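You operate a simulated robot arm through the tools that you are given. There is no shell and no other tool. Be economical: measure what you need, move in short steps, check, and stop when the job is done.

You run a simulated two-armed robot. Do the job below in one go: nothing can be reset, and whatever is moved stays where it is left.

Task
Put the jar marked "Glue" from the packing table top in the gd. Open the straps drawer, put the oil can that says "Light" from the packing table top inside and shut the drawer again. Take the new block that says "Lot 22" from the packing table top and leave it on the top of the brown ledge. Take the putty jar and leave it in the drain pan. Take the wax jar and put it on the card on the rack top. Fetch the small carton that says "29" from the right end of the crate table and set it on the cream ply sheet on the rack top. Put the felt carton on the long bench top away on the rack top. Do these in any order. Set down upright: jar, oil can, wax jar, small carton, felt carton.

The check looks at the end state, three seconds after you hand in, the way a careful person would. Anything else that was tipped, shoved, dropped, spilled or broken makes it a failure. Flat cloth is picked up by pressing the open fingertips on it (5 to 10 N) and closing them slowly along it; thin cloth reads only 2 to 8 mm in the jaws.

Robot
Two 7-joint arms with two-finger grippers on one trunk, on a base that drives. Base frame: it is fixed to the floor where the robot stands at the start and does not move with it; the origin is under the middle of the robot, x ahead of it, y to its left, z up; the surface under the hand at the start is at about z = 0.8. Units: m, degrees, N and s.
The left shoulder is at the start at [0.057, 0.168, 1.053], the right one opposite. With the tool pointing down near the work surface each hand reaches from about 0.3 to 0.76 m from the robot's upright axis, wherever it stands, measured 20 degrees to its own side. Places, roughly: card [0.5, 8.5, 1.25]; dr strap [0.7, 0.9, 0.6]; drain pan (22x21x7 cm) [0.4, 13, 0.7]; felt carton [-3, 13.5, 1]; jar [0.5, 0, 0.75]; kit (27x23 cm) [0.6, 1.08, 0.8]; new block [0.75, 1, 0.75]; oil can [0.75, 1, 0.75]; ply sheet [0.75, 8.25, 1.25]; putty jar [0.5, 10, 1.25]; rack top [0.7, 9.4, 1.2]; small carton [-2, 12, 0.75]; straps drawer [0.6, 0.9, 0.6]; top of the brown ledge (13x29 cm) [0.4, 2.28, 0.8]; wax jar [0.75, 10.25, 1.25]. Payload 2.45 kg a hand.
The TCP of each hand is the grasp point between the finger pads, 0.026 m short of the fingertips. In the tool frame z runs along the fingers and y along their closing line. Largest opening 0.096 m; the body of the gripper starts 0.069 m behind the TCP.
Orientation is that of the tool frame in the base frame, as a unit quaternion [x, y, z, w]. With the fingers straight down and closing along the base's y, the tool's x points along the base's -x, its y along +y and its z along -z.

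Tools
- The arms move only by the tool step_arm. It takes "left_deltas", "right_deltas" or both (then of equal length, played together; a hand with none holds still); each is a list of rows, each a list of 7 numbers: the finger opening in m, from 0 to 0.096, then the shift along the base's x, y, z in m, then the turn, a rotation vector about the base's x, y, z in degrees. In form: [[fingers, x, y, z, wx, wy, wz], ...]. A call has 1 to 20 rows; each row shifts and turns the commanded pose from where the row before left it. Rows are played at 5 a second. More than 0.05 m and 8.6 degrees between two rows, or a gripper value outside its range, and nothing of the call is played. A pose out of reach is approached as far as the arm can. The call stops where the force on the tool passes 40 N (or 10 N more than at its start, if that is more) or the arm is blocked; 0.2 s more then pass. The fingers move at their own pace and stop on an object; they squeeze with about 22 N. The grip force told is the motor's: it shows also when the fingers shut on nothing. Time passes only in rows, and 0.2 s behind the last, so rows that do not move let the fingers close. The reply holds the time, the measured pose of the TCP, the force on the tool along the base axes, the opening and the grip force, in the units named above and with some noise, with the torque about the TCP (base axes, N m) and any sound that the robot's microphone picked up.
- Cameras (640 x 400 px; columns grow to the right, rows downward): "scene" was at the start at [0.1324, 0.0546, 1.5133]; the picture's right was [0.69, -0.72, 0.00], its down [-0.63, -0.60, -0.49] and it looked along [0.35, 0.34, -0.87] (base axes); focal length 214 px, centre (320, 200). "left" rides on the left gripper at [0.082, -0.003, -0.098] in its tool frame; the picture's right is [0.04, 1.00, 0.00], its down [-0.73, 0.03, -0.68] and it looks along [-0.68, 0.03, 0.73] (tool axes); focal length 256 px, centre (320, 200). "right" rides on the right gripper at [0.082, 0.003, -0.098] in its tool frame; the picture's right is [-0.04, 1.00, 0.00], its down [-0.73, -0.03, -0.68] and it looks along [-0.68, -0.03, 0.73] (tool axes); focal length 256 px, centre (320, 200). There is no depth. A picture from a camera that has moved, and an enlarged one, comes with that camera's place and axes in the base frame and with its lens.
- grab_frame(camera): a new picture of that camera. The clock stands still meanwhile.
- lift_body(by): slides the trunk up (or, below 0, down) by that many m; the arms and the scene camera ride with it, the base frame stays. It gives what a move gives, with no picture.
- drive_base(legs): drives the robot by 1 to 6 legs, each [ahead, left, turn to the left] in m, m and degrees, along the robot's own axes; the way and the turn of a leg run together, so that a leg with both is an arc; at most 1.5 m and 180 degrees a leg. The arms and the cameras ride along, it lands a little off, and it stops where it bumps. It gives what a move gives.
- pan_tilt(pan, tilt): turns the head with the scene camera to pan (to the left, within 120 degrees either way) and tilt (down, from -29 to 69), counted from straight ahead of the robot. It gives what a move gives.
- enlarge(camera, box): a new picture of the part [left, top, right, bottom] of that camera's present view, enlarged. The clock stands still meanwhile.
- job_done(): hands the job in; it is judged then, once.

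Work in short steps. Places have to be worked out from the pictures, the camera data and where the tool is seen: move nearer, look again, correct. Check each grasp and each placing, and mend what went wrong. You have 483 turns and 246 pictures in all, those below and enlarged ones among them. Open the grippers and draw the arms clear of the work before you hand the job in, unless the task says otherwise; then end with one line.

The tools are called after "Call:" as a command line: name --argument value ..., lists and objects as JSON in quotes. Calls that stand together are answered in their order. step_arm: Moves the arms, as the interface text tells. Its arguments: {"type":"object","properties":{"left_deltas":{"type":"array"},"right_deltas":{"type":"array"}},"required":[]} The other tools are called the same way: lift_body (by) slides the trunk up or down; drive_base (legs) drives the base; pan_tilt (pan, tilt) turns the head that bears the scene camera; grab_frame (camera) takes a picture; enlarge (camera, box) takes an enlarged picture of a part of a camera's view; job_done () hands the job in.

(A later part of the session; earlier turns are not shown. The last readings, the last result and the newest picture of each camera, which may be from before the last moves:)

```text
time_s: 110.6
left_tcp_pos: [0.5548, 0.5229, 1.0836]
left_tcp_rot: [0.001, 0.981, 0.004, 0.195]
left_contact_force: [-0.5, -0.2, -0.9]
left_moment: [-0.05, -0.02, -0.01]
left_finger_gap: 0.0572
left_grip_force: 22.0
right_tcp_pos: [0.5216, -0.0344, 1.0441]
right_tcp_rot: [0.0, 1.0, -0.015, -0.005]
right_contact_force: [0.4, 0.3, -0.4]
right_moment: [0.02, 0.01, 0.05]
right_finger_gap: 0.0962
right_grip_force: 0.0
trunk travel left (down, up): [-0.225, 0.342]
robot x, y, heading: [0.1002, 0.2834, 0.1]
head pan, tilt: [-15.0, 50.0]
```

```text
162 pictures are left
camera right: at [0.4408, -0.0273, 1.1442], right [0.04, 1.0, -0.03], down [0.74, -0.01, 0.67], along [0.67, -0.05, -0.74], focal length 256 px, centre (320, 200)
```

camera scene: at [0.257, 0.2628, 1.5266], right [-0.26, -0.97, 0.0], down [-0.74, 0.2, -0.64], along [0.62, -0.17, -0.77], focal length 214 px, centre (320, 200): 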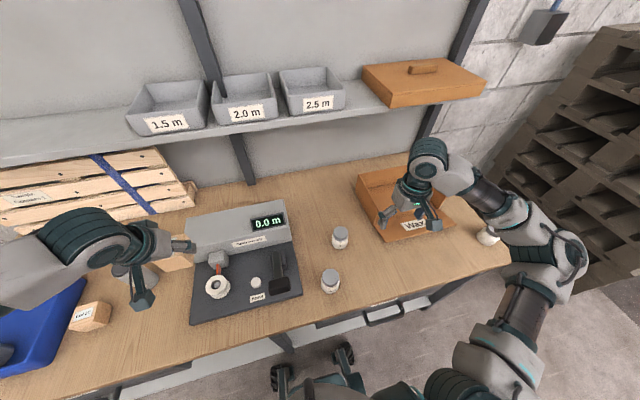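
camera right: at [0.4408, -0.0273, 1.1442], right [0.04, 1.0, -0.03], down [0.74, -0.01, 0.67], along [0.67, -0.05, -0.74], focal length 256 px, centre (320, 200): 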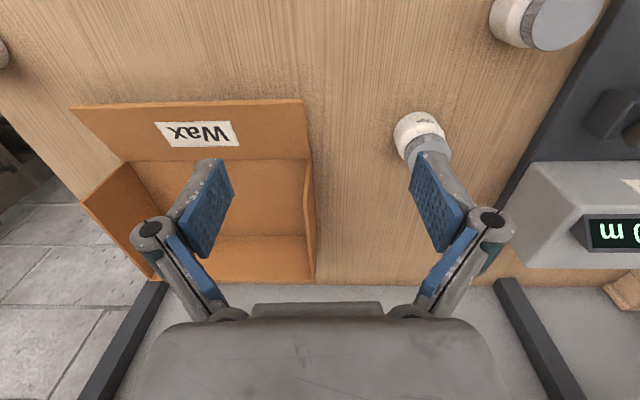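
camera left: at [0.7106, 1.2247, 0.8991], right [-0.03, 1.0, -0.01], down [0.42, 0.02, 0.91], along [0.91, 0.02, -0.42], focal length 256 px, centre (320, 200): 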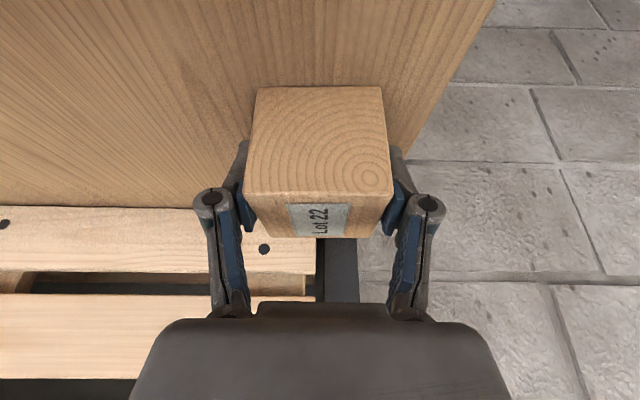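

Call:
enlarge --camera "scene" --box '[290, 210, 390, 300]'

Call:
enlarge --camera "scene" --box '[450, 200, 530, 270]'

```text
4.44 times, centred on (340, 255) of scene
camera zoom: at [0.257, 0.2628, 1.5266], right [-0.26, -0.97, 0.0], down [-0.74, 0.2, -0.64], along [0.62, -0.17, -0.77], focal length 953 px, centre (231, -44)
```

zoom: 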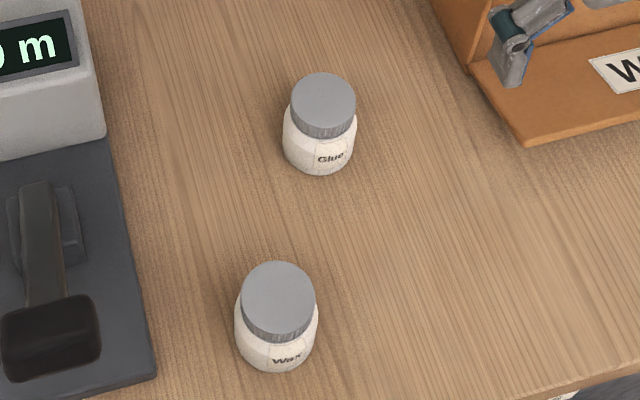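

```text
5.71 times, centred on (490, 235) of scene
camera zoom: at [0.257, 0.2628, 1.5266], right [-0.26, -0.97, 0.0], down [-0.74, 0.2, -0.64], along [0.62, -0.17, -0.77], focal length 1226 px, centre (-651, 0)
```

zoom: 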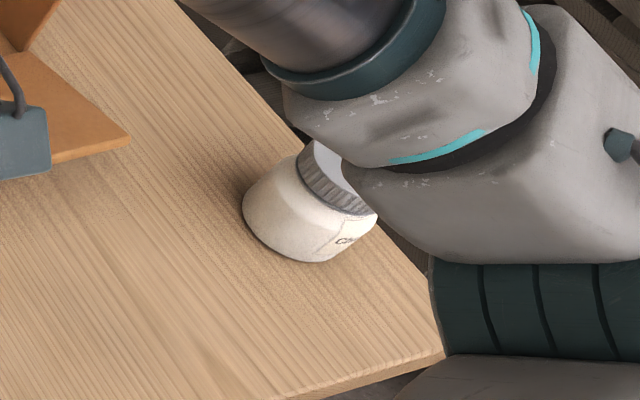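

Glue jar axis ≈[0.617,0.087], top z≈0.875. Move the right hand above it.

Call:
step_arm --right_deltas '[[0.096, 0.024, 0.0304, -0.011, 0, 0, 0], [0.096, 0.024, 0.0304, -0.011, 0, 0, 0], [0.096, 0.024, 0.0304, -0.011, 0, 0, 0], [0.096, 0.024, 0.0304, -0.011, 0, 0, 0], [0.096, 0, 0, -0.03, 0, 0, 0], [0.096, 0, 0, 0, 0, 0, 0]]'

Call:
grab_frame --camera "right"

```text
time_s: 112.0
left_tcp_pos: [0.5545, 0.5217, 1.0837]
left_tcp_rot: [0.001, 0.981, 0.004, 0.195]
left_contact_force: [-0.1, 0.2, -0.7]
left_moment: [0.01, 0.01, 0.01]
left_finger_gap: 0.0574
left_grip_force: 22.0
right_tcp_pos: [0.616, 0.0837, 0.9708]
right_tcp_rot: [0.0, 1.0, -0.015, -0.005]
right_contact_force: [0.0, 1.0, -0.7]
right_moment: [-0.01, 0.02, -0.01]
right_finger_gap: 0.0958
right_grip_force: 0.2
trunk travel left (down, up): [-0.225, 0.342]
robot x, y, heading: [0.0988, 0.2843, -0.2]
head pan, tilt: [-15.0, 50.0]
```

```text
159 pictures are left
camera right: at [0.5359, 0.0918, 1.0696], right [0.04, 1.0, -0.03], down [0.74, -0.01, 0.67], along [0.67, -0.05, -0.74], focal length 256 px, centre (320, 200)
```

right: 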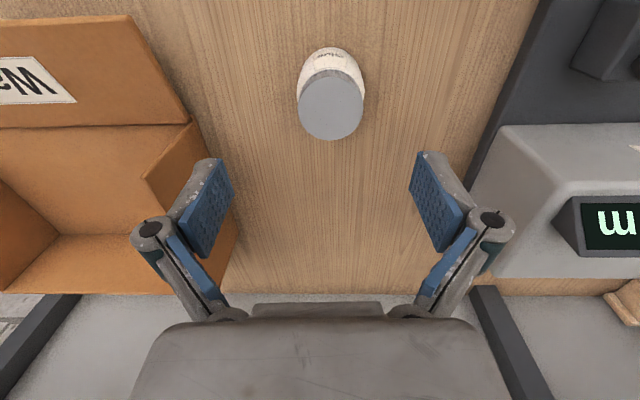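

Well aligned; shift y +6 mm, descend and close.

Call:
step_arm --right_deltas '[[0.096, 0, 0.006, -0.042, 0, 0, 0], [0.096, 0, 0, -0.042, 0, 0, 0], [0.096, 0, 0, -0.042, 0, 0, 0], [0.08, 0, 0, 0, 0, 0, 0], [0.06, 0, 0, 0, 0, 0, 0], [0.045, 0, 0, 0, 0, 0, 0], [0.04, 0, 0, 0, 0, 0, 0], [0.04, 0, 0, 0, 0, 0, 0]]'

Call:
grab_frame --camera "right"

```text
time_s: 113.8
left_tcp_pos: [0.5549, 0.5225, 1.0835]
left_tcp_rot: [0.001, 0.981, 0.004, 0.196]
left_contact_force: [-1.5, -0.1, -1.4]
left_moment: [0.0, -0.02, -0.04]
left_finger_gap: 0.0576
left_grip_force: 22.1
right_tcp_pos: [0.6171, 0.0909, 0.8441]
right_tcp_rot: [0.0, 1.0, -0.014, -0.006]
right_contact_force: [0.1, -0.8, 3.6]
right_moment: [0.14, 0.03, 0.05]
right_finger_gap: 0.0594
right_grip_force: 22.3
trunk travel left (down, up): [-0.225, 0.342]
robot x, y, heading: [0.0951, 0.2848, -0.1]
head pan, tilt: [-15.0, 50.0]
```

```text
158 pictures are left
camera right: at [0.5364, 0.0992, 0.9439], right [0.04, 1.0, -0.03], down [0.74, -0.01, 0.67], along [0.67, -0.05, -0.74], focal length 256 px, centre (320, 200)
```

right: 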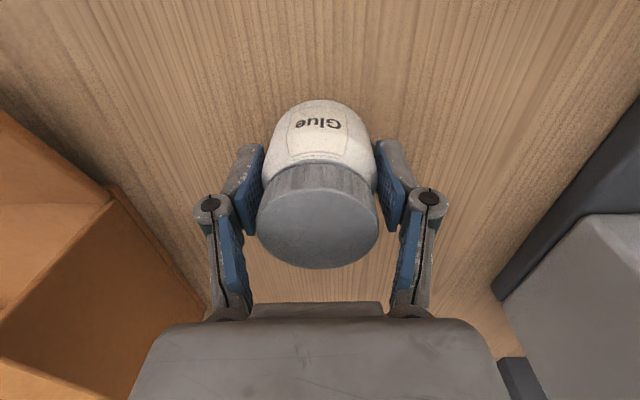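

Gripped. Lift it and drive left to the kit.

Call:
step_arm --right_deltas '[[0.04, 0, 0, 0.04, 0, 0, 0], [0.04, -0.01, 0, 0.042, 0, 0, 0], [0.04, -0.015, -0.01, 0.042, 0, 0, 0], [0.04, -0.02, -0.02, 0.04, 0, 0, 0], [0.04, -0.02, -0.02, 0.04, 0, 0, 0], [0.04, -0.01, -0.01, 0.035, 0, 0, 0], [0.04, 0, 0, 0, 0, 0, 0]]'

Call:
drive_base --legs '[[0, 0.95, 0.1]]'

Call:
pan_tilt --pan -5 --tilt 58

Call:
grab_frame --camera "scene"

Call:
grab_frame --camera "right"

```text
time_s: 115.4
left_tcp_pos: [0.5555, 0.5215, 1.0823]
left_tcp_rot: [0.001, 0.981, 0.004, 0.196]
left_contact_force: [-0.3, -0.2, -1.1]
left_moment: [-0.02, 0.05, 0.01]
left_finger_gap: 0.0573
left_grip_force: 21.9
right_tcp_pos: [0.5426, 0.0311, 1.0851]
right_tcp_rot: [0.0, 1.0, -0.015, -0.006]
right_contact_force: [-0.1, -0.3, -2.2]
right_moment: [0.01, 0.02, -0.01]
right_finger_gap: 0.0594
right_grip_force: 22.1
trunk travel left (down, up): [-0.225, 0.342]
robot x, y, heading: [0.0957, 0.2849, -0.2]
head pan, tilt: [-15.0, 50.0]
```

```text
time_s: 120.4
left_tcp_pos: [0.5605, 1.4771, 1.084]
left_tcp_rot: [0.004, 0.981, 0.004, 0.196]
left_contact_force: [-0.4, -1.0, -0.7]
left_moment: [0.03, 0.03, -0.03]
left_finger_gap: 0.0574
left_grip_force: 22.2
right_tcp_pos: [0.5453, 0.9864, 1.0833]
right_tcp_rot: [0.003, 1.0, -0.014, -0.005]
right_contact_force: [-0.3, -0.1, -1.0]
right_moment: [0.0, -0.05, 0.01]
right_finger_gap: 0.0594
right_grip_force: 22.1
trunk travel left (down, up): [-0.225, 0.342]
robot x, y, heading: [0.1048, 1.2398, -0.4]
head pan, tilt: [-15.0, 50.0]
```

```text
time_s: 121.1
left_tcp_pos: [0.5561, 1.4776, 1.0845]
left_tcp_rot: [0.003, 0.981, 0.004, 0.196]
left_contact_force: [0.4, -0.1, -1.7]
left_moment: [0.02, -0.04, -0.01]
left_finger_gap: 0.0575
left_grip_force: 22.2
right_tcp_pos: [0.5423, 0.986, 1.085]
right_tcp_rot: [0.003, 1.0, -0.014, -0.004]
right_contact_force: [-0.6, 0.1, -2.5]
right_moment: [0.03, 0.04, -0.05]
right_finger_gap: 0.0595
right_grip_force: 21.4
trunk travel left (down, up): [-0.225, 0.342]
robot x, y, heading: [0.101, 1.2412, -0.2]
head pan, tilt: [-5.0, 58.0]
```

```text
157 pictures are left
camera scene: at [0.2559, 1.2328, 1.5164], right [-0.09, -1.0, 0.0], down [-0.85, 0.08, -0.53], along [0.52, -0.05, -0.85], focal length 214 px, centre (320, 200)
```

scene: 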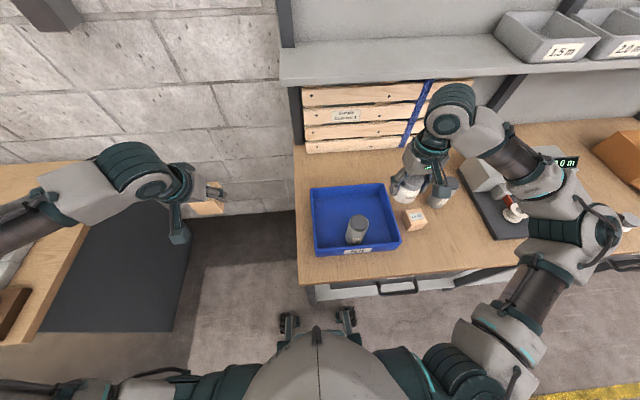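

```text
156 pictures are left
camera right: at [0.4615, 0.9938, 1.1844], right [0.04, 1.0, -0.03], down [0.74, -0.01, 0.67], along [0.67, -0.05, -0.74], focal length 256 px, centre (320, 200)
```

right: 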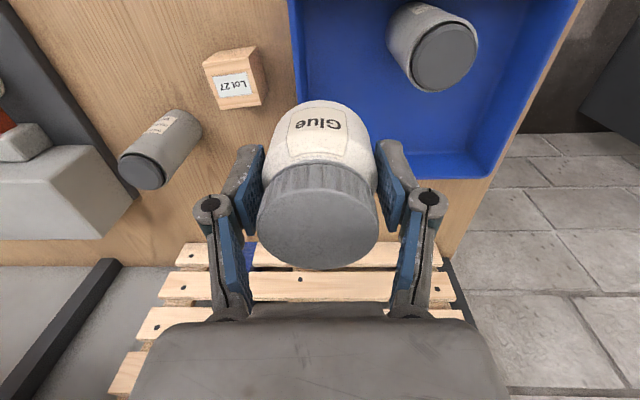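

Kit spans y 0.953–1.223; the Heavy can stands at ≈[0.525,1.083]. I'll put the jar in the back-left at ≈[0.635,1.145], keeping the wrist camera clear of the Heavy can.

Call:
step_arm --right_deltas '[[0.04, 0.023, 0.04, 0, 0, 0, 0], [0.04, 0.023, 0.04, 0, 0, 0, 0], [0.04, 0.023, 0.04, 0, 0, 0, 0], [0.04, 0.023, 0.039, 0, 0, 0, 0], [0.04, 0, 0, -0.04, 0, 0, 0], [0.04, 0, 0, -0.04, 0, 0, 0], [0.04, 0, 0, 0, 0, 0, 0]]'

Call:
grab_frame --camera "scene"

Call:
grab_frame --camera "right"

```text
time_s: 122.7
left_tcp_pos: [0.5555, 1.4807, 1.0836]
left_tcp_rot: [0.002, 0.98, 0.003, 0.197]
left_contact_force: [-0.3, -0.1, -0.6]
left_moment: [-0.03, -0.01, -0.02]
left_finger_gap: 0.0574
left_grip_force: 21.8
right_tcp_pos: [0.6347, 1.1478, 1.008]
right_tcp_rot: [0.003, 1.0, -0.016, -0.003]
right_contact_force: [0.6, -0.6, -1.3]
right_moment: [0.03, -0.05, 0.02]
right_finger_gap: 0.0594
right_grip_force: 22.1
trunk travel left (down, up): [-0.225, 0.342]
robot x, y, heading: [0.1019, 1.2436, -0.5]
head pan, tilt: [-5.0, 58.0]
```

```text
155 pictures are left
camera scene: at [0.2561, 1.2373, 1.5164], right [-0.09, -1.0, 0.0], down [-0.85, 0.08, -0.53], along [0.52, -0.05, -0.85], focal length 214 px, centre (320, 200)
```

scene: 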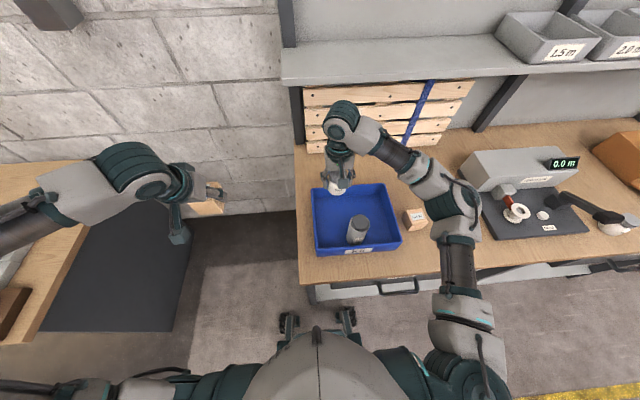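

```text
154 pictures are left
camera right: at [0.5532, 1.1567, 1.1054], right [0.04, 1.0, -0.03], down [0.74, -0.01, 0.67], along [0.67, -0.05, -0.74], focal length 256 px, centre (320, 200)
```

right: 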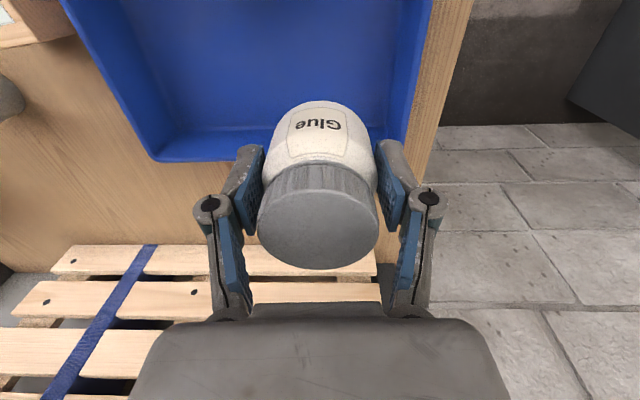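

Good position. Lower the jar into the kit until contact.

Call:
step_arm --right_deltas '[[0.04, 0, 0, -0.04, 0, 0, 0], [0.04, 0, 0, -0.04, 0, 0, 0], [0.04, 0, 0, -0.04, 0, 0, 0], [0.04, 0, 0, -0.02, 0, 0, 0], [0.04, 0, 0, -0.01, 0, 0, 0], [0.04, 0, 0, 0, 0, 0, 0]]'

```text
time_s: 124.1
left_tcp_pos: [0.5568, 1.4804, 1.0841]
left_tcp_rot: [0.002, 0.98, 0.003, 0.197]
left_contact_force: [0.2, -0.2, -0.7]
left_moment: [0.01, 0.03, 0.0]
left_finger_gap: 0.0575
left_grip_force: 22.2
right_tcp_pos: [0.6346, 1.1484, 0.8557]
right_tcp_rot: [0.002, 1.0, -0.015, -0.003]
right_contact_force: [0.1, 0.8, -2.0]
right_moment: [-0.05, 0.03, 0.0]
right_finger_gap: 0.0596
right_grip_force: 22.4
trunk travel left (down, up): [-0.225, 0.342]
robot x, y, heading: [0.1047, 1.2427, -0.5]
head pan, tilt: [-5.0, 58.0]
```

Call:
step_arm --right_deltas '[[0.04, 0, 0, -0.003, 0, 0, 0], [0.04, 0, 0, -0.003, 0, 0, 0], [0.04, 0, 0, 0, 0, 0, 0]]'

```text
time_s: 124.9
left_tcp_pos: [0.5559, 1.481, 1.0848]
left_tcp_rot: [0.003, 0.98, 0.003, 0.197]
left_contact_force: [0.2, 0.4, -1.6]
left_moment: [-0.01, -0.03, 0.01]
left_finger_gap: 0.0575
left_grip_force: 22.5
right_tcp_pos: [0.633, 1.1486, 0.8516]
right_tcp_rot: [0.003, 1.0, -0.016, -0.004]
right_contact_force: [1.6, -0.7, 5.3]
right_moment: [0.15, 0.01, -0.03]
right_finger_gap: 0.0596
right_grip_force: 21.9
trunk travel left (down, up): [-0.225, 0.342]
robot x, y, heading: [0.1028, 1.2433, -0.6]
head pan, tilt: [-5.0, 58.0]
```

Contact with the kit floor (+5 N). Open slightly, rise, and check.

Call:
step_arm --right_deltas '[[0.065, 0, 0, 0, 0, 0, 0], [0.074, 0, 0, 0, 0, 0, 0], [0.074, 0, 0, 0, 0, 0, 0], [0.074, 0, 0, 0.03, 0, 0, 0], [0.08, 0, 0, 0.04, 0, 0, 0], [0.08, 0, 0, 0.04, 0, 0, 0], [0.096, -0.01, -0.01, 0.04, 0, 0, 0], [0.096, -0.02, -0.03, 0.03, 0, 0, 0], [0.096, -0.02, -0.04, 0, 0, 0, 0], [0.096, -0.02, -0.04, 0, 0, 0, 0], [0.096, -0.02, -0.04, 0, 0, 0, 0]]'

Call:
enlarge --camera "scene" --box '[280, 160, 440, 270]'

```text
time_s: 127.3
left_tcp_pos: [0.555, 1.4779, 1.085]
left_tcp_rot: [0.003, 0.98, 0.004, 0.197]
left_contact_force: [-0.8, -0.2, -0.9]
left_moment: [-0.02, 0.0, -0.02]
left_finger_gap: 0.0574
left_grip_force: 21.8
right_tcp_pos: [0.5442, 0.9865, 1.0311]
right_tcp_rot: [0.001, 1.0, -0.016, -0.003]
right_contact_force: [0.2, 0.2, 0.5]
right_moment: [-0.01, -0.02, 0.02]
right_finger_gap: 0.096
right_grip_force: 0.1
trunk travel left (down, up): [-0.225, 0.342]
robot x, y, heading: [0.1021, 1.2443, -0.1]
head pan, tilt: [-5.0, 58.0]
```

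```text
3.64 times, centred on (360, 215) of scene
camera zoom: at [0.2539, 1.2339, 1.5166], right [-0.09, -1.0, 0.0], down [-0.85, 0.08, -0.53], along [0.53, -0.05, -0.85], focal length 780 px, centre (174, 146)
```

zoom: 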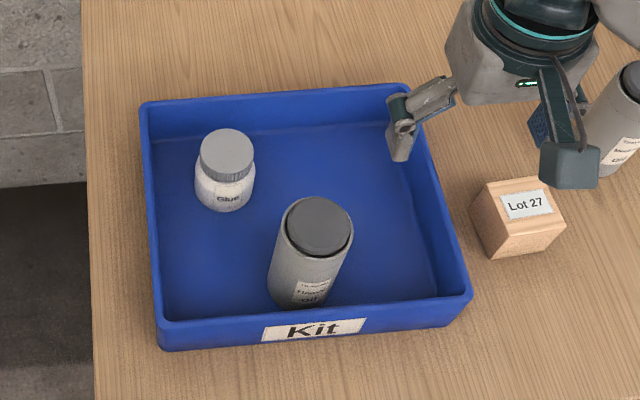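

Glue jar stands upright in the kit. Next: the block to the brown ledge around [0.4,2.28]. Retract the right hand a bit and look left.

Call:
step_arm --right_deltas '[[0.096, -0.01, -0.03, 0.03, 0, 0, 0], [0.096, 0, -0.04, 0.02, 0, 0, 0]]'

Call:
drive_base --legs '[[-0.3, 0, 0]]'

Call:
pan_tilt --pan 50 --tilt 35

Call:
grab_frame --camera "scene"

```text
time_s: 127.9
left_tcp_pos: [0.5551, 1.478, 1.0839]
left_tcp_rot: [0.002, 0.98, 0.004, 0.197]
left_contact_force: [0.3, -0.2, -0.6]
left_moment: [0.01, 0.01, -0.01]
left_finger_gap: 0.0576
left_grip_force: 21.9
right_tcp_pos: [0.5336, 0.9169, 1.0809]
right_tcp_rot: [0.001, 1.0, -0.015, -0.003]
right_contact_force: [-0.2, 0.0, -0.1]
right_moment: [0.02, -0.02, 0.01]
right_finger_gap: 0.0958
right_grip_force: 0.1
trunk travel left (down, up): [-0.225, 0.342]
robot x, y, heading: [0.1019, 1.2476, -0.3]
head pan, tilt: [-5.0, 58.0]
```

```text
time_s: 129.9
left_tcp_pos: [0.2577, 1.4818, 1.0852]
left_tcp_rot: [0.003, 0.98, 0.003, 0.197]
left_contact_force: [-0.4, -0.1, -1.0]
left_moment: [0.0, -0.01, 0.0]
left_finger_gap: 0.0573
left_grip_force: 22.1
right_tcp_pos: [0.237, 0.9183, 1.0805]
right_tcp_rot: [0.001, 1.0, -0.015, -0.004]
right_contact_force: [-1.3, 0.2, 0.6]
right_moment: [0.03, 0.01, -0.02]
right_finger_gap: 0.0959
right_grip_force: 0.1
trunk travel left (down, up): [-0.225, 0.342]
robot x, y, heading: [-0.1896, 1.2459, -0.4]
head pan, tilt: [-5.0, 58.0]
```

```text
time_s: 131.2
left_tcp_pos: [0.2547, 1.4814, 1.0857]
left_tcp_rot: [0.002, 0.98, 0.004, 0.198]
left_contact_force: [0.5, 0.5, -0.4]
left_moment: [0.02, 0.01, 0.0]
left_finger_gap: 0.0578
left_grip_force: 22.4
right_tcp_pos: [0.2327, 0.9203, 1.0823]
right_tcp_rot: [0.001, 1.0, -0.016, -0.002]
right_contact_force: [0.1, 0.3, -0.3]
right_moment: [-0.03, 0.01, 0.05]
right_finger_gap: 0.0962
right_grip_force: 0.0
trunk travel left (down, up): [-0.225, 0.342]
robot x, y, heading: [-0.1944, 1.2449, -0.1]
head pan, tilt: [50.0, 35.0]
```

```text
152 pictures are left
camera scene: at [-0.0541, 1.311, 1.5484], right [0.76, -0.65, 0.0], down [-0.37, -0.44, -0.82], along [0.53, 0.63, -0.58], focal length 214 px, centre (320, 200)
```

scene: 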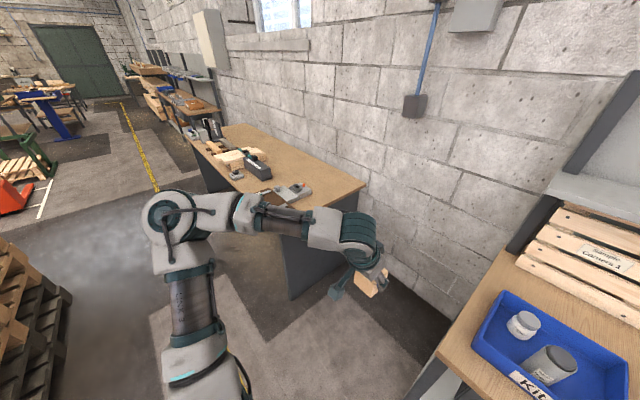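

Drive left to y≈1.95 and look at the next table.

Call:
drive_base --legs '[[0, 0.7, 0]]'

Call:
pan_tilt --pan 20 --tilt 48

Call:
grab_frame --camera "scene"

```text
time_s: 135.0
left_tcp_pos: [0.2567, 2.1691, 1.0883]
left_tcp_rot: [0.003, 0.98, 0.008, 0.199]
left_contact_force: [0.0, 0.2, -0.3]
left_moment: [0.06, 0.0, -0.01]
left_finger_gap: 0.0575
left_grip_force: 22.5
right_tcp_pos: [0.2363, 1.6074, 1.0797]
right_tcp_rot: [0.001, 1.0, -0.011, -0.003]
right_contact_force: [0.2, -0.9, -1.0]
right_moment: [0.06, 0.05, 0.01]
right_finger_gap: 0.096
right_grip_force: 0.2
trunk travel left (down, up): [-0.225, 0.342]
robot x, y, heading: [-0.1927, 1.942, -0.3]
head pan, tilt: [50.0, 35.0]
```

```text
time_s: 136.0
left_tcp_pos: [0.255, 2.1728, 1.0888]
left_tcp_rot: [0.003, 0.98, 0.005, 0.199]
left_contact_force: [0.1, -0.6, -0.4]
left_moment: [0.01, -0.03, 0.0]
left_finger_gap: 0.0575
left_grip_force: 22.4
right_tcp_pos: [0.2336, 1.6118, 1.0833]
right_tcp_rot: [0.001, 1.0, -0.013, -0.001]
right_contact_force: [0.2, 0.4, -0.3]
right_moment: [0.02, -0.01, 0.03]
right_finger_gap: 0.0963
right_grip_force: 0.2
trunk travel left (down, up): [-0.225, 0.342]
robot x, y, heading: [-0.1938, 1.9395, -0.0]
head pan, tilt: [20.0, 48.0]
```

```text
151 pictures are left
camera scene: at [-0.0338, 1.9586, 1.5295], right [0.34, -0.94, -0.01], down [-0.7, -0.25, -0.67], along [0.63, 0.23, -0.74], focal length 214 px, centre (320, 200)
```

scene: 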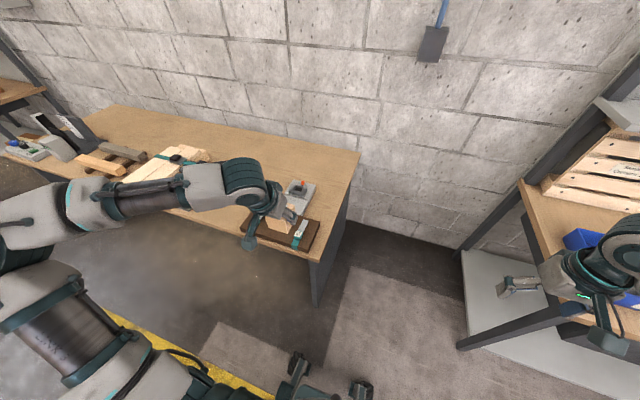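

Call:
grab_frame --camera "left"

Call:
enlarge --camera "scene" --box '[200, 160, 350, 270]'

```text
150 pictures are left
camera left: at [0.1412, 2.1686, 1.1479], right [-0.03, 1.0, 0.0], down [0.41, 0.02, 0.91], along [0.91, 0.03, -0.41], focal length 256 px, centre (320, 200)
```

left: 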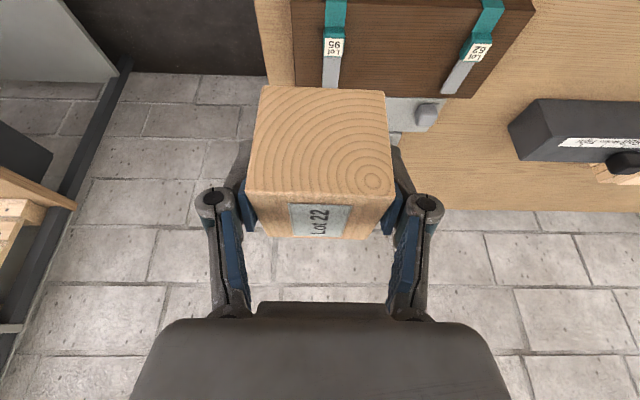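

```text
3.64 times, centred on (275, 215) of scene
camera zoom: at [-0.0338, 1.9586, 1.5295], right [0.34, -0.94, -0.01], down [-0.7, -0.25, -0.67], along [0.63, 0.23, -0.74], focal length 780 px, centre (484, 146)
```

zoom: 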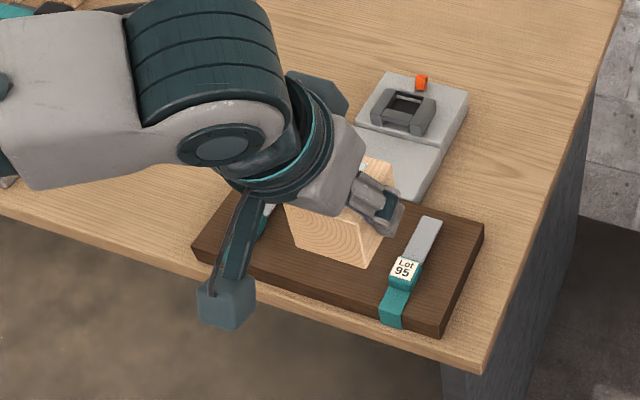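

The ledge is the brown board (x≈0.32–0.45, y≈2.14–2.43) with two calipers lying on it; free middle at y≈2.285. Move the block above it.

Call:
step_arm --left_deltas '[[0.035, 0.032, 0.028, 0, 0, 0, 0], [0.035, 0.032, 0.028, 0, 0, 0, 0], [0.035, 0.032, 0.028, 0, 0, 0, 0], [0.035, 0.032, 0.028, -0.01, 0, 0, 0], [0.035, 0, 0, -0.045, 0, 0, 0], [0.035, 0, 0, -0.045, 0, 0, 0], [0.035, 0, 0, 0, 0, 0, 0]]'

Call:
grab_frame --camera "left"

Call:
enlarge --camera "scene" --box '[200, 160, 350, 270]'

```text
time_s: 137.6
left_tcp_pos: [0.3838, 2.2897, 0.989]
left_tcp_rot: [0.003, 0.98, 0.005, 0.2]
left_contact_force: [0.3, -0.3, -0.9]
left_moment: [0.05, 0.01, 0.01]
left_finger_gap: 0.0573
left_grip_force: 21.9
right_tcp_pos: [0.2335, 1.6147, 1.0837]
right_tcp_rot: [0.001, 1.0, -0.015, 0.0]
right_contact_force: [-0.4, 0.1, -0.5]
right_moment: [-0.04, 0.01, -0.01]
right_finger_gap: 0.096
right_grip_force: 0.0
trunk travel left (down, up): [-0.225, 0.342]
robot x, y, heading: [-0.1939, 1.9435, -0.4]
head pan, tilt: [20.0, 48.0]
```

```text
148 pictures are left
camera left: at [0.2698, 2.2843, 1.0478], right [-0.03, 1.0, -0.01], down [0.41, 0.02, 0.91], along [0.91, 0.03, -0.41], focal length 256 px, centre (320, 200)
```

left: 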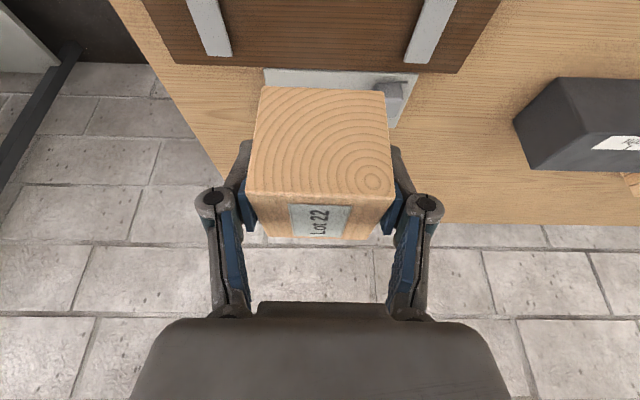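

```text
3.64 times, centred on (275, 215) of scene
camera zoom: at [-0.0333, 1.9656, 1.5294], right [0.34, -0.94, 0.0], down [-0.7, -0.25, -0.67], along [0.63, 0.23, -0.75], focal length 780 px, centre (484, 146)
```

zoom: 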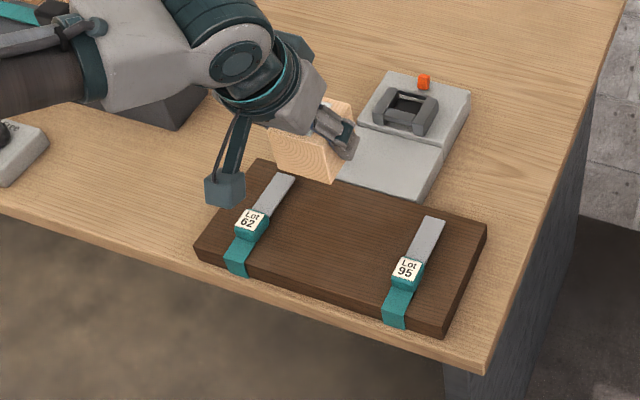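

Well centred between the calipers. Descend to contact.

Call:
step_arm --left_deltas '[[0.035, 0, -0.003, -0.04, 0, 0, 0], [0.035, 0, 0, -0.04, 0, 0, 0], [0.035, 0, 0, -0.03, 0, 0, 0], [0.035, 0, 0, -0.006, 0, 0, 0], [0.035, 0, 0, -0.006, 0, 0, 0], [0.035, 0, 0, 0, 0, 0, 0]]'

```text
time_s: 139.0
left_tcp_pos: [0.3824, 2.2898, 0.8654]
left_tcp_rot: [0.002, 0.98, 0.003, 0.2]
left_contact_force: [0.0, 0.5, -1.0]
left_moment: [0.01, 0.03, -0.01]
left_finger_gap: 0.0571
left_grip_force: 21.8
right_tcp_pos: [0.2336, 1.619, 1.0836]
right_tcp_rot: [0.003, 1.0, -0.016, 0.0]
right_contact_force: [-0.3, 0.3, 0.5]
right_moment: [-0.05, -0.01, 0.02]
right_finger_gap: 0.0961
right_grip_force: 0.0
trunk travel left (down, up): [-0.225, 0.342]
robot x, y, heading: [-0.1925, 1.9442, -0.1]
head pan, tilt: [20.0, 48.0]
```

Call:
step_arm --left_deltas '[[0.035, 0, 0, -0.004, 0, 0, 0], [0.035, 0, 0, -0.004, 0, 0, 0], [0.035, 0, 0, -0.002, 0, 0, 0], [0.035, 0, 0, 0, 0, 0, 0]]'

Call:
grab_frame --camera "left"

```text
time_s: 140.0
left_tcp_pos: [0.3847, 2.2896, 0.8555]
left_tcp_rot: [0.002, 0.98, 0.003, 0.201]
left_contact_force: [0.1, -0.4, -0.3]
left_moment: [-0.01, 0.0, -0.02]
left_finger_gap: 0.0575
left_grip_force: 21.6
right_tcp_pos: [0.2335, 1.6184, 1.0831]
right_tcp_rot: [0.002, 1.0, -0.015, -0.001]
right_contact_force: [-1.0, 0.1, 0.1]
right_moment: [-0.05, -0.03, -0.02]
right_finger_gap: 0.096
right_grip_force: 0.0
trunk travel left (down, up): [-0.225, 0.342]
robot x, y, heading: [-0.1924, 1.9435, -0.3]
head pan, tilt: [20.0, 48.0]
```

```text
146 pictures are left
camera left: at [0.2697, 2.2839, 0.9146], right [-0.03, 1.0, -0.01], down [0.41, 0.02, 0.91], along [0.91, 0.03, -0.41], focal length 256 px, centre (320, 200)
```

left: 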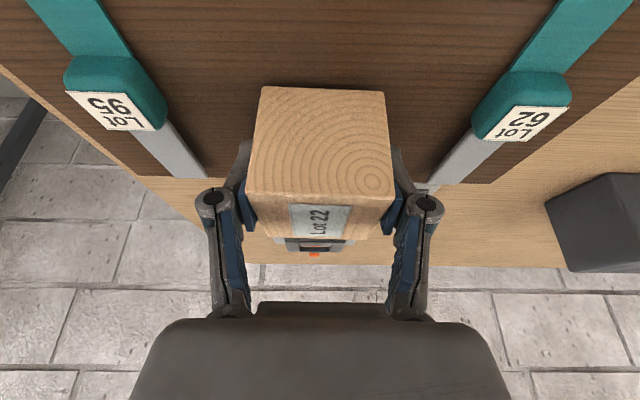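

Call:
step_arm --left_deltas '[[0.035, 0, 0, -0.003, 0, 0, 0], [0.035, 0, 0, -0.003, 0, 0, 0], [0.035, 0, 0, 0, 0, 0, 0]]'

Call:
step_arm --left_deltas '[[0.035, 0, 0, -0.003, 0, 0, 0], [0.035, 0, 0, -0.003, 0, 0, 0], [0.035, 0, 0, 0, 0, 0, 0]]'

```text
time_s: 140.8
left_tcp_pos: [0.3839, 2.2883, 0.8493]
left_tcp_rot: [0.003, 0.98, 0.003, 0.201]
left_contact_force: [-0.3, -0.6, -1.0]
left_moment: [-0.01, 0.02, -0.01]
left_finger_gap: 0.0573
left_grip_force: 21.9
right_tcp_pos: [0.234, 1.6178, 1.0844]
right_tcp_rot: [0.001, 1.0, -0.016, -0.001]
right_contact_force: [0.2, -0.4, 0.5]
right_moment: [0.02, 0.01, 0.02]
right_finger_gap: 0.096
right_grip_force: 0.1
trunk travel left (down, up): [-0.225, 0.342]
robot x, y, heading: [-0.1947, 1.9421, -0.2]
head pan, tilt: [20.0, 48.0]
```

```text
time_s: 141.6
left_tcp_pos: [0.3837, 2.2894, 0.8452]
left_tcp_rot: [0.003, 0.979, 0.004, 0.202]
left_contact_force: [4.3, 4.9, 16.0]
left_moment: [0.09, -0.29, 0.02]
left_finger_gap: 0.0582
left_grip_force: 21.6
right_tcp_pos: [0.2321, 1.6176, 1.0835]
right_tcp_rot: [0.001, 1.0, -0.016, -0.001]
right_contact_force: [-0.9, 0.0, 0.0]
right_moment: [-0.05, 0.03, 0.01]
right_finger_gap: 0.0961
right_grip_force: 0.0
trunk travel left (down, up): [-0.225, 0.342]
robot x, y, heading: [-0.1914, 1.9404, -0.1]
head pan, tilt: [20.0, 48.0]
```

Contact. Relax 1 mm, open, withdraw along the tool, check.

Call:
step_arm --left_deltas '[[0.035, 0, 0, 0.002, 0, 0, 0], [0.07, 0, 0, 0, 0, 0, 0], [0.08, 0, 0, 0, 0, 0, 0], [0.08, 0, 0, 0, 0, 0, 0], [0.08, -0.015, 0, 0.036, 0, 0, 0], [0.08, -0.015, 0, 0.036, 0, 0, 0], [0.08, -0.015, 0, 0.036, 0, 0, 0], [0.096, -0.03, 0, 0.036, 0, 0, 0], [0.096, -0.03, -0.02, 0.03, 0, 0, 0], [0.096, -0.03, -0.02, 0.03, 0, 0, 0]]'

Call:
grab_frame --camera "left"

Call:
enlarge --camera "scene" --box '[200, 160, 350, 270]'

```text
time_s: 143.8
left_tcp_pos: [0.2469, 2.247, 1.0512]
left_tcp_rot: [0.003, 0.979, 0.003, 0.202]
left_contact_force: [0.5, -0.2, -0.1]
left_moment: [-0.02, 0.0, 0.03]
left_finger_gap: 0.0958
left_grip_force: 0.0
right_tcp_pos: [0.232, 1.6165, 1.084]
right_tcp_rot: [0.002, 1.0, -0.015, 0.0]
right_contact_force: [-0.5, -0.7, 0.5]
right_moment: [-0.01, -0.03, -0.03]
right_finger_gap: 0.0961
right_grip_force: 0.1
trunk travel left (down, up): [-0.225, 0.342]
robot x, y, heading: [-0.1903, 1.9436, -0.4]
head pan, tilt: [20.0, 48.0]
```

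```text
145 pictures are left
camera left: at [0.1321, 2.2413, 1.1105], right [-0.03, 1.0, -0.01], down [0.41, 0.02, 0.91], along [0.91, 0.03, -0.41], focal length 256 px, centre (320, 200)
```

left: 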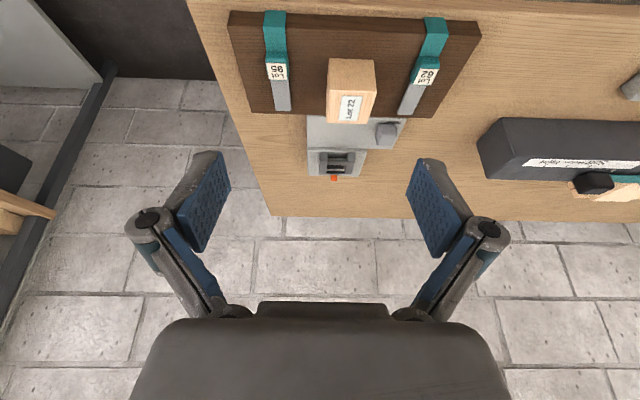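

```text
3.64 times, centred on (275, 215) of scene
camera zoom: at [-0.0361, 1.967, 1.5297], right [0.34, -0.94, 0.0], down [-0.7, -0.25, -0.67], along [0.63, 0.23, -0.74], focal length 780 px, centre (484, 146)
```

zoom: 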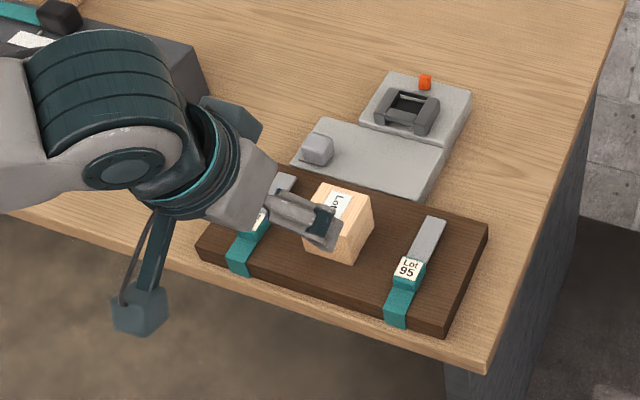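

Block rests on the ledge. Next, the racks at y≈8–10. Back off, turn left 90° and drive up the aisle.

Call:
drive_base --legs '[[-0.3, 0, 0], [0, 0, 90]]'

Call:
pan_tilt --pan 0 --tilt 18

Call:
grab_frame --camera "scene"

```text
time_s: 149.7
left_tcp_pos: [-0.8043, 2.3807, 1.0509]
left_tcp_rot: [0.694, -0.691, -0.144, -0.139]
left_contact_force: [-0.2, 0.0, 0.1]
left_moment: [-0.01, -0.05, -0.02]
left_finger_gap: 0.096
left_grip_force: 0.1
right_tcp_pos: [-0.1742, 2.3717, 1.0838]
right_tcp_rot: [0.709, -0.705, 0.012, -0.011]
right_contact_force: [-0.4, 0.4, -0.1]
right_moment: [-0.03, 0.01, -0.01]
right_finger_gap: 0.0959
right_grip_force: 0.0
trunk travel left (down, up): [-0.225, 0.342]
robot x, y, heading: [-0.4938, 1.9422, 90.4]
head pan, tilt: [20.0, 48.0]
```

```text
time_s: 150.6
left_tcp_pos: [-0.8049, 2.3772, 1.0526]
left_tcp_rot: [0.694, -0.691, -0.146, -0.139]
left_contact_force: [-0.7, -0.6, -0.4]
left_moment: [-0.01, -0.01, 0.01]
left_finger_gap: 0.096
left_grip_force: 0.1
right_tcp_pos: [-0.1738, 2.3685, 1.0848]
right_tcp_rot: [0.709, -0.705, 0.011, -0.012]
right_contact_force: [1.2, 0.1, 0.0]
right_moment: [0.01, -0.03, -0.02]
right_finger_gap: 0.0956
right_grip_force: 0.0
trunk travel left (down, up): [-0.225, 0.342]
robot x, y, heading: [-0.4941, 1.9383, 90.0]
head pan, tilt: [0.0, 18.0]
```

```text
143 pictures are left
camera scene: at [-0.4953, 2.1218, 1.5753], right [1.0, 0.0, 0.0], down [0.0, -0.31, -0.95], along [0.0, 0.95, -0.31], focal length 214 px, centre (320, 200)
```

scene: 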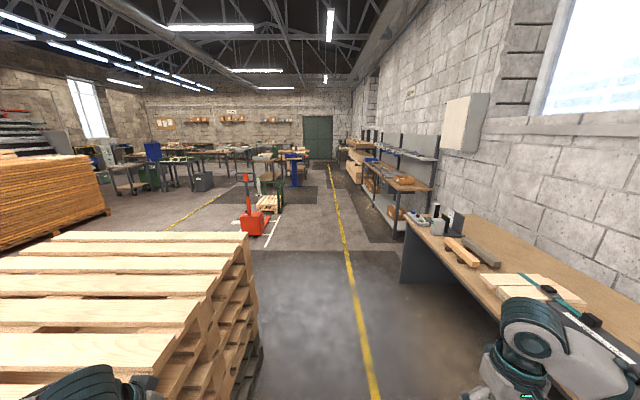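

Pallet stack on the left reaches x≈-0.94; I shift right to x≈-0.22 and go forward.

Call:
drive_base --legs '[[0, -0.27, 0], [1.4, 0, 0], [1.3, 0, 0]]'

Call:
grab_frame --camera "scene"

```text
time_s: 165.2
left_tcp_pos: [-0.5232, 5.068, 1.054]
left_tcp_rot: [-0.691, 0.694, 0.147, 0.137]
left_contact_force: [0.1, 0.6, 0.7]
left_moment: [0.01, 0.05, 0.03]
left_finger_gap: 0.0958
left_grip_force: 0.2
right_tcp_pos: [0.1078, 5.0548, 1.0831]
right_tcp_rot: [-0.707, 0.708, -0.009, 0.008]
right_contact_force: [-0.3, -0.3, -0.3]
right_moment: [0.0, 0.04, 0.0]
right_finger_gap: 0.096
right_grip_force: 0.0
trunk travel left (down, up): [-0.225, 0.342]
robot x, y, heading: [-0.2223, 4.635, 89.9]
head pan, tilt: [0.0, 18.0]
```

```text
142 pictures are left
camera scene: at [-0.2119, 4.8102, 1.5754], right [1.0, 0.0, -0.01], down [-0.01, -0.31, -0.95], along [0.0, 0.95, -0.31], focal length 214 px, centre (320, 200)
```

scene: 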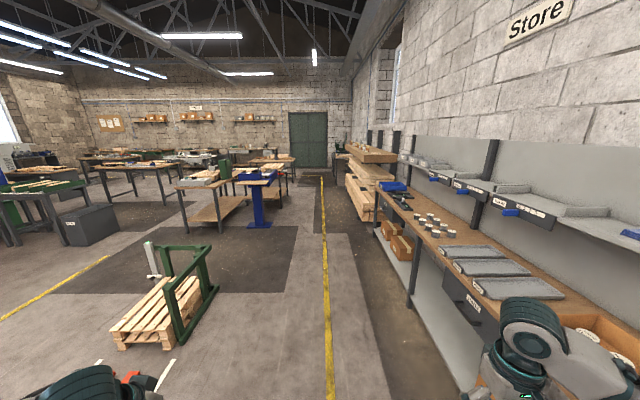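

Call:
drive_base --legs '[[1.4, 0, 0], [1.2, 0, 0]]'

Call:
pan_tilt --pan -25 --tilt 25

Call:
grab_frame --camera "scene"

```text
time_s: 177.8
left_tcp_pos: [-0.5195, 7.6646, 1.0525]
left_tcp_rot: [-0.689, 0.695, 0.145, 0.142]
left_contact_force: [0.6, -0.3, 0.6]
left_moment: [0.01, -0.03, 0.05]
left_finger_gap: 0.0959
left_grip_force: 0.0
right_tcp_pos: [0.111, 7.6485, 1.0865]
right_tcp_rot: [-0.705, 0.709, -0.01, 0.012]
right_contact_force: [0.6, -0.1, 0.2]
right_moment: [0.0, 0.01, 0.08]
right_finger_gap: 0.0958
right_grip_force: 0.0
trunk travel left (down, up): [-0.225, 0.342]
robot x, y, heading: [-0.2166, 7.224, 89.7]
head pan, tilt: [0.0, 18.0]
```

```text
time_s: 178.7
left_tcp_pos: [-0.5196, 7.6611, 1.0534]
left_tcp_rot: [-0.689, 0.695, 0.146, 0.142]
left_contact_force: [0.3, 0.1, -0.8]
left_moment: [0.01, 0.02, -0.01]
left_finger_gap: 0.096
left_grip_force: 0.1
right_tcp_pos: [0.1114, 7.6445, 1.0873]
right_tcp_rot: [-0.705, 0.709, -0.009, 0.013]
right_contact_force: [-0.5, 0.7, 0.9]
right_moment: [0.01, 0.02, 0.0]
right_finger_gap: 0.0959
right_grip_force: 0.1
trunk travel left (down, up): [-0.225, 0.342]
robot x, y, heading: [-0.2123, 7.2256, 89.6]
head pan, tilt: [-25.0, 25.0]
```

```text
141 pictures are left
camera scene: at [-0.174, 7.3963, 1.5642], right [0.9, -0.43, 0.0], down [-0.18, -0.38, -0.91], along [0.39, 0.82, -0.43], focal length 214 px, centre (320, 200)
```

scene: 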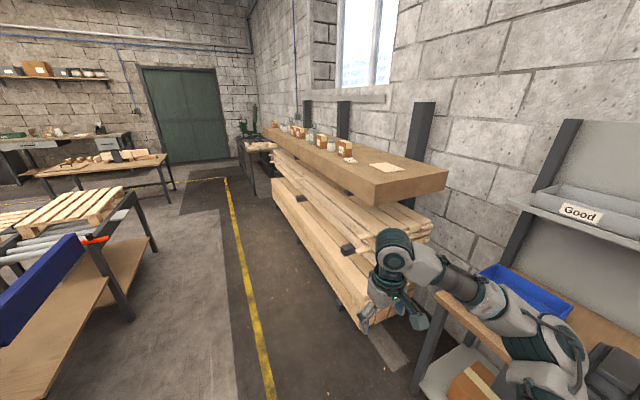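

I notice a label "Good" on a shelf bin to the right; I look closer, in case it relates to "gd".

Call:
pan_tilt --pan -95 --tilt 25

Call:
grab_frame --camera "scene"

```text
time_s: 180.1
left_tcp_pos: [-0.5191, 7.6606, 1.0543]
left_tcp_rot: [-0.689, 0.695, 0.146, 0.142]
left_contact_force: [-0.2, -1.0, -0.2]
left_moment: [-0.04, -0.05, -0.02]
left_finger_gap: 0.0963
left_grip_force: 0.0
right_tcp_pos: [0.1112, 7.6448, 1.0888]
right_tcp_rot: [-0.706, 0.708, -0.009, 0.013]
right_contact_force: [-0.1, 0.8, -0.5]
right_moment: [-0.02, -0.02, 0.02]
right_finger_gap: 0.096
right_grip_force: 0.1
trunk travel left (down, up): [-0.225, 0.342]
robot x, y, heading: [-0.2158, 7.2283, 89.5]
head pan, tilt: [-95.0, 25.0]
```

```text
140 pictures are left
camera scene: at [-0.1216, 7.3045, 1.5644], right [-0.09, -1.0, 0.0], down [-0.42, 0.04, -0.91], along [0.9, -0.09, -0.42], focal length 214 px, centre (320, 200)
```

scene: 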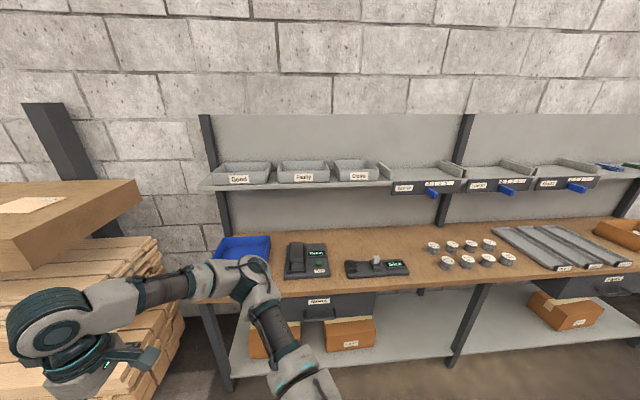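

Trays there read Good/Faulty/Claims; the only listed place for the jar is the kit, so I keep that. Now to the rack: raise the trunk and hands, drive on to y≈9.8.

Call:
lift_body --by 0.33

Call:
drive_base --legs '[[1.3, 0.1, 0.4], [1.3, 0, 0]]'

Call:
pan_tilt --pan -70 --tilt 30

Call:
grab_frame --camera "scene"

```text
time_s: 183.4
left_tcp_pos: [-0.5195, 7.6616, 1.3833]
left_tcp_rot: [-0.69, 0.695, 0.147, 0.141]
left_contact_force: [-0.2, -0.3, -0.4]
left_moment: [-0.01, -0.04, 0.01]
left_finger_gap: 0.096
left_grip_force: 0.1
right_tcp_pos: [0.112, 7.6467, 1.4189]
right_tcp_rot: [-0.705, 0.709, -0.009, 0.013]
right_contact_force: [0.5, 0.0, 0.3]
right_moment: [-0.02, 0.0, -0.02]
right_finger_gap: 0.0957
right_grip_force: 0.0
trunk travel left (down, up): [-0.555, 0.012]
robot x, y, heading: [-0.2144, 7.2302, 89.6]
head pan, tilt: [-95.0, 25.0]
```

```text
time_s: 196.0
left_tcp_pos: [-0.624, 10.2529, 1.3839]
left_tcp_rot: [0.697, -0.688, -0.148, -0.141]
left_contact_force: [-0.3, 0.5, -0.9]
left_moment: [-0.02, -0.01, -0.01]
left_finger_gap: 0.0959
left_grip_force: 0.0
right_tcp_pos: [0.0079, 10.2498, 1.4179]
right_tcp_rot: [0.712, -0.702, 0.009, -0.013]
right_contact_force: [0.8, -0.7, 0.0]
right_moment: [-0.01, -0.01, -0.01]
right_finger_gap: 0.0959
right_grip_force: 0.0
trunk travel left (down, up): [-0.555, 0.012]
robot x, y, heading: [-0.3097, 9.828, 90.7]
head pan, tilt: [-95.0, 25.0]
```

```text
time_s: 196.9
left_tcp_pos: [-0.6241, 10.2528, 1.3841]
left_tcp_rot: [0.697, -0.687, -0.149, -0.141]
left_contact_force: [0.1, -0.7, 0.1]
left_moment: [0.0, -0.01, 0.03]
left_finger_gap: 0.096
left_grip_force: 0.0
right_tcp_pos: [0.0068, 10.2488, 1.4188]
right_tcp_rot: [0.712, -0.702, 0.009, -0.014]
right_contact_force: [-1.3, -0.2, -1.2]
right_moment: [0.02, 0.02, 0.0]
right_finger_gap: 0.096
right_grip_force: 0.1
trunk travel left (down, up): [-0.555, 0.012]
robot x, y, heading: [-0.3067, 9.8282, 90.9]
head pan, tilt: [-70.0, 30.0]
```

```text
139 pictures are left
camera scene: at [-0.2251, 9.8452, 1.8886], right [0.35, -0.94, 0.0], down [-0.47, -0.18, -0.87], along [0.81, 0.31, -0.5], focal length 214 px, centre (320, 200)
```

scene: 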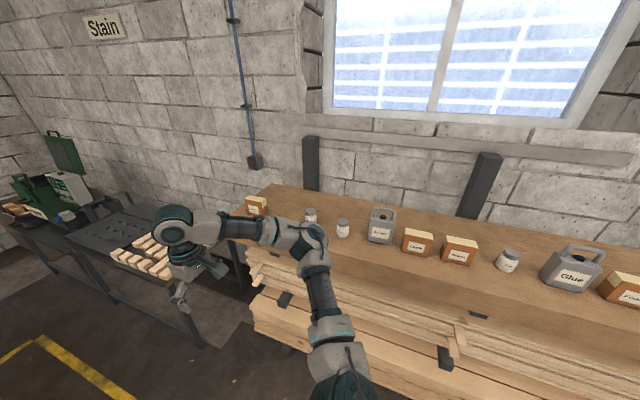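

Many items on the rack top. Turn to face it (heading 0).

Call:
drive_base --legs '[[0, 0, -90.5]]'

Call:
pan_tilt --pan 15 --tilt 35

Call:
grab_frame --camera "scene"

Call:
enlarge --camera "scene" --box '[160, 100, 400, 250]'

```text
time_s: 201.2
left_tcp_pos: [0.1212, 10.1343, 1.3838]
left_tcp_rot: [0.001, 0.979, 0.004, 0.204]
left_contact_force: [-0.7, -0.5, 0.6]
left_moment: [-0.04, 0.04, 0.0]
left_finger_gap: 0.096
left_grip_force: 0.1
right_tcp_pos: [0.1061, 9.5041, 1.4191]
right_tcp_rot: [0.001, 1.0, -0.016, 0.004]
right_contact_force: [0.0, 0.5, 0.6]
right_moment: [0.03, 0.0, -0.01]
right_finger_gap: 0.0961
right_grip_force: 0.0
trunk travel left (down, up): [-0.555, 0.012]
robot x, y, heading: [-0.3098, 9.8252, -0.3]
head pan, tilt: [-70.0, 30.0]
```

```text
time_s: 202.8
left_tcp_pos: [0.1176, 10.1343, 1.3861]
left_tcp_rot: [0.002, 0.979, 0.004, 0.205]
left_contact_force: [-1.2, -0.4, -0.5]
left_moment: [0.0, -0.03, -0.01]
left_finger_gap: 0.0961
left_grip_force: 0.1
right_tcp_pos: [0.1041, 9.5035, 1.4199]
right_tcp_rot: [0.001, 1.0, -0.016, 0.004]
right_contact_force: [0.3, -0.3, -0.3]
right_moment: [0.01, -0.02, 0.03]
right_finger_gap: 0.0961
right_grip_force: 0.1
trunk travel left (down, up): [-0.555, 0.012]
robot x, y, heading: [-0.3096, 9.8299, -0.3]
head pan, tilt: [15.0, 35.0]
```

```text
138 pictures are left
camera scene: at [-0.2401, 9.8501, 1.8807], right [0.26, -0.97, 0.0], down [-0.56, -0.15, -0.82], along [0.79, 0.21, -0.58], focal length 214 px, centre (320, 200)
```

scene: 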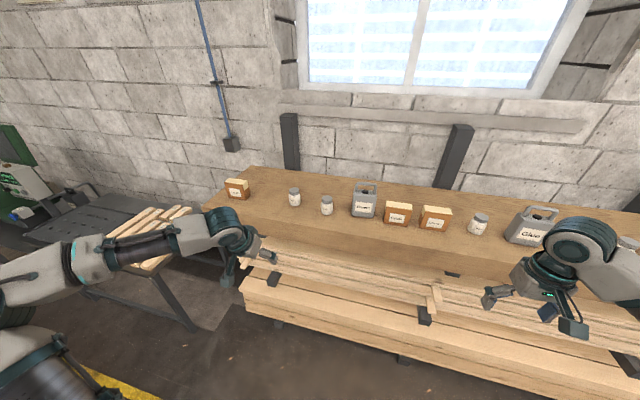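

```text
2.67 times, centred on (280, 175) of scene
camera zoom: at [-0.2401, 9.8501, 1.8807], right [0.26, -0.97, 0.0], down [-0.56, -0.15, -0.82], along [0.79, 0.21, -0.58], focal length 572 px, centre (427, 267)
```

zoom: 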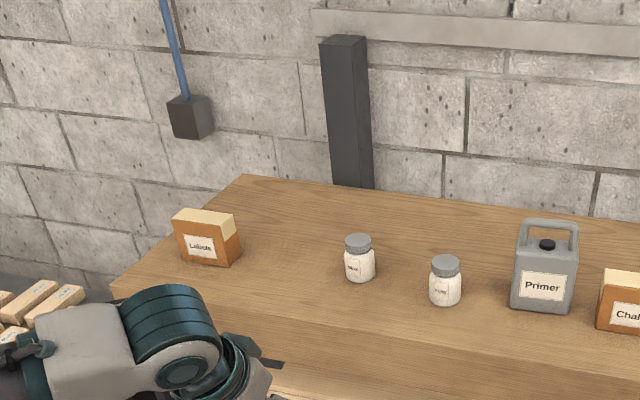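

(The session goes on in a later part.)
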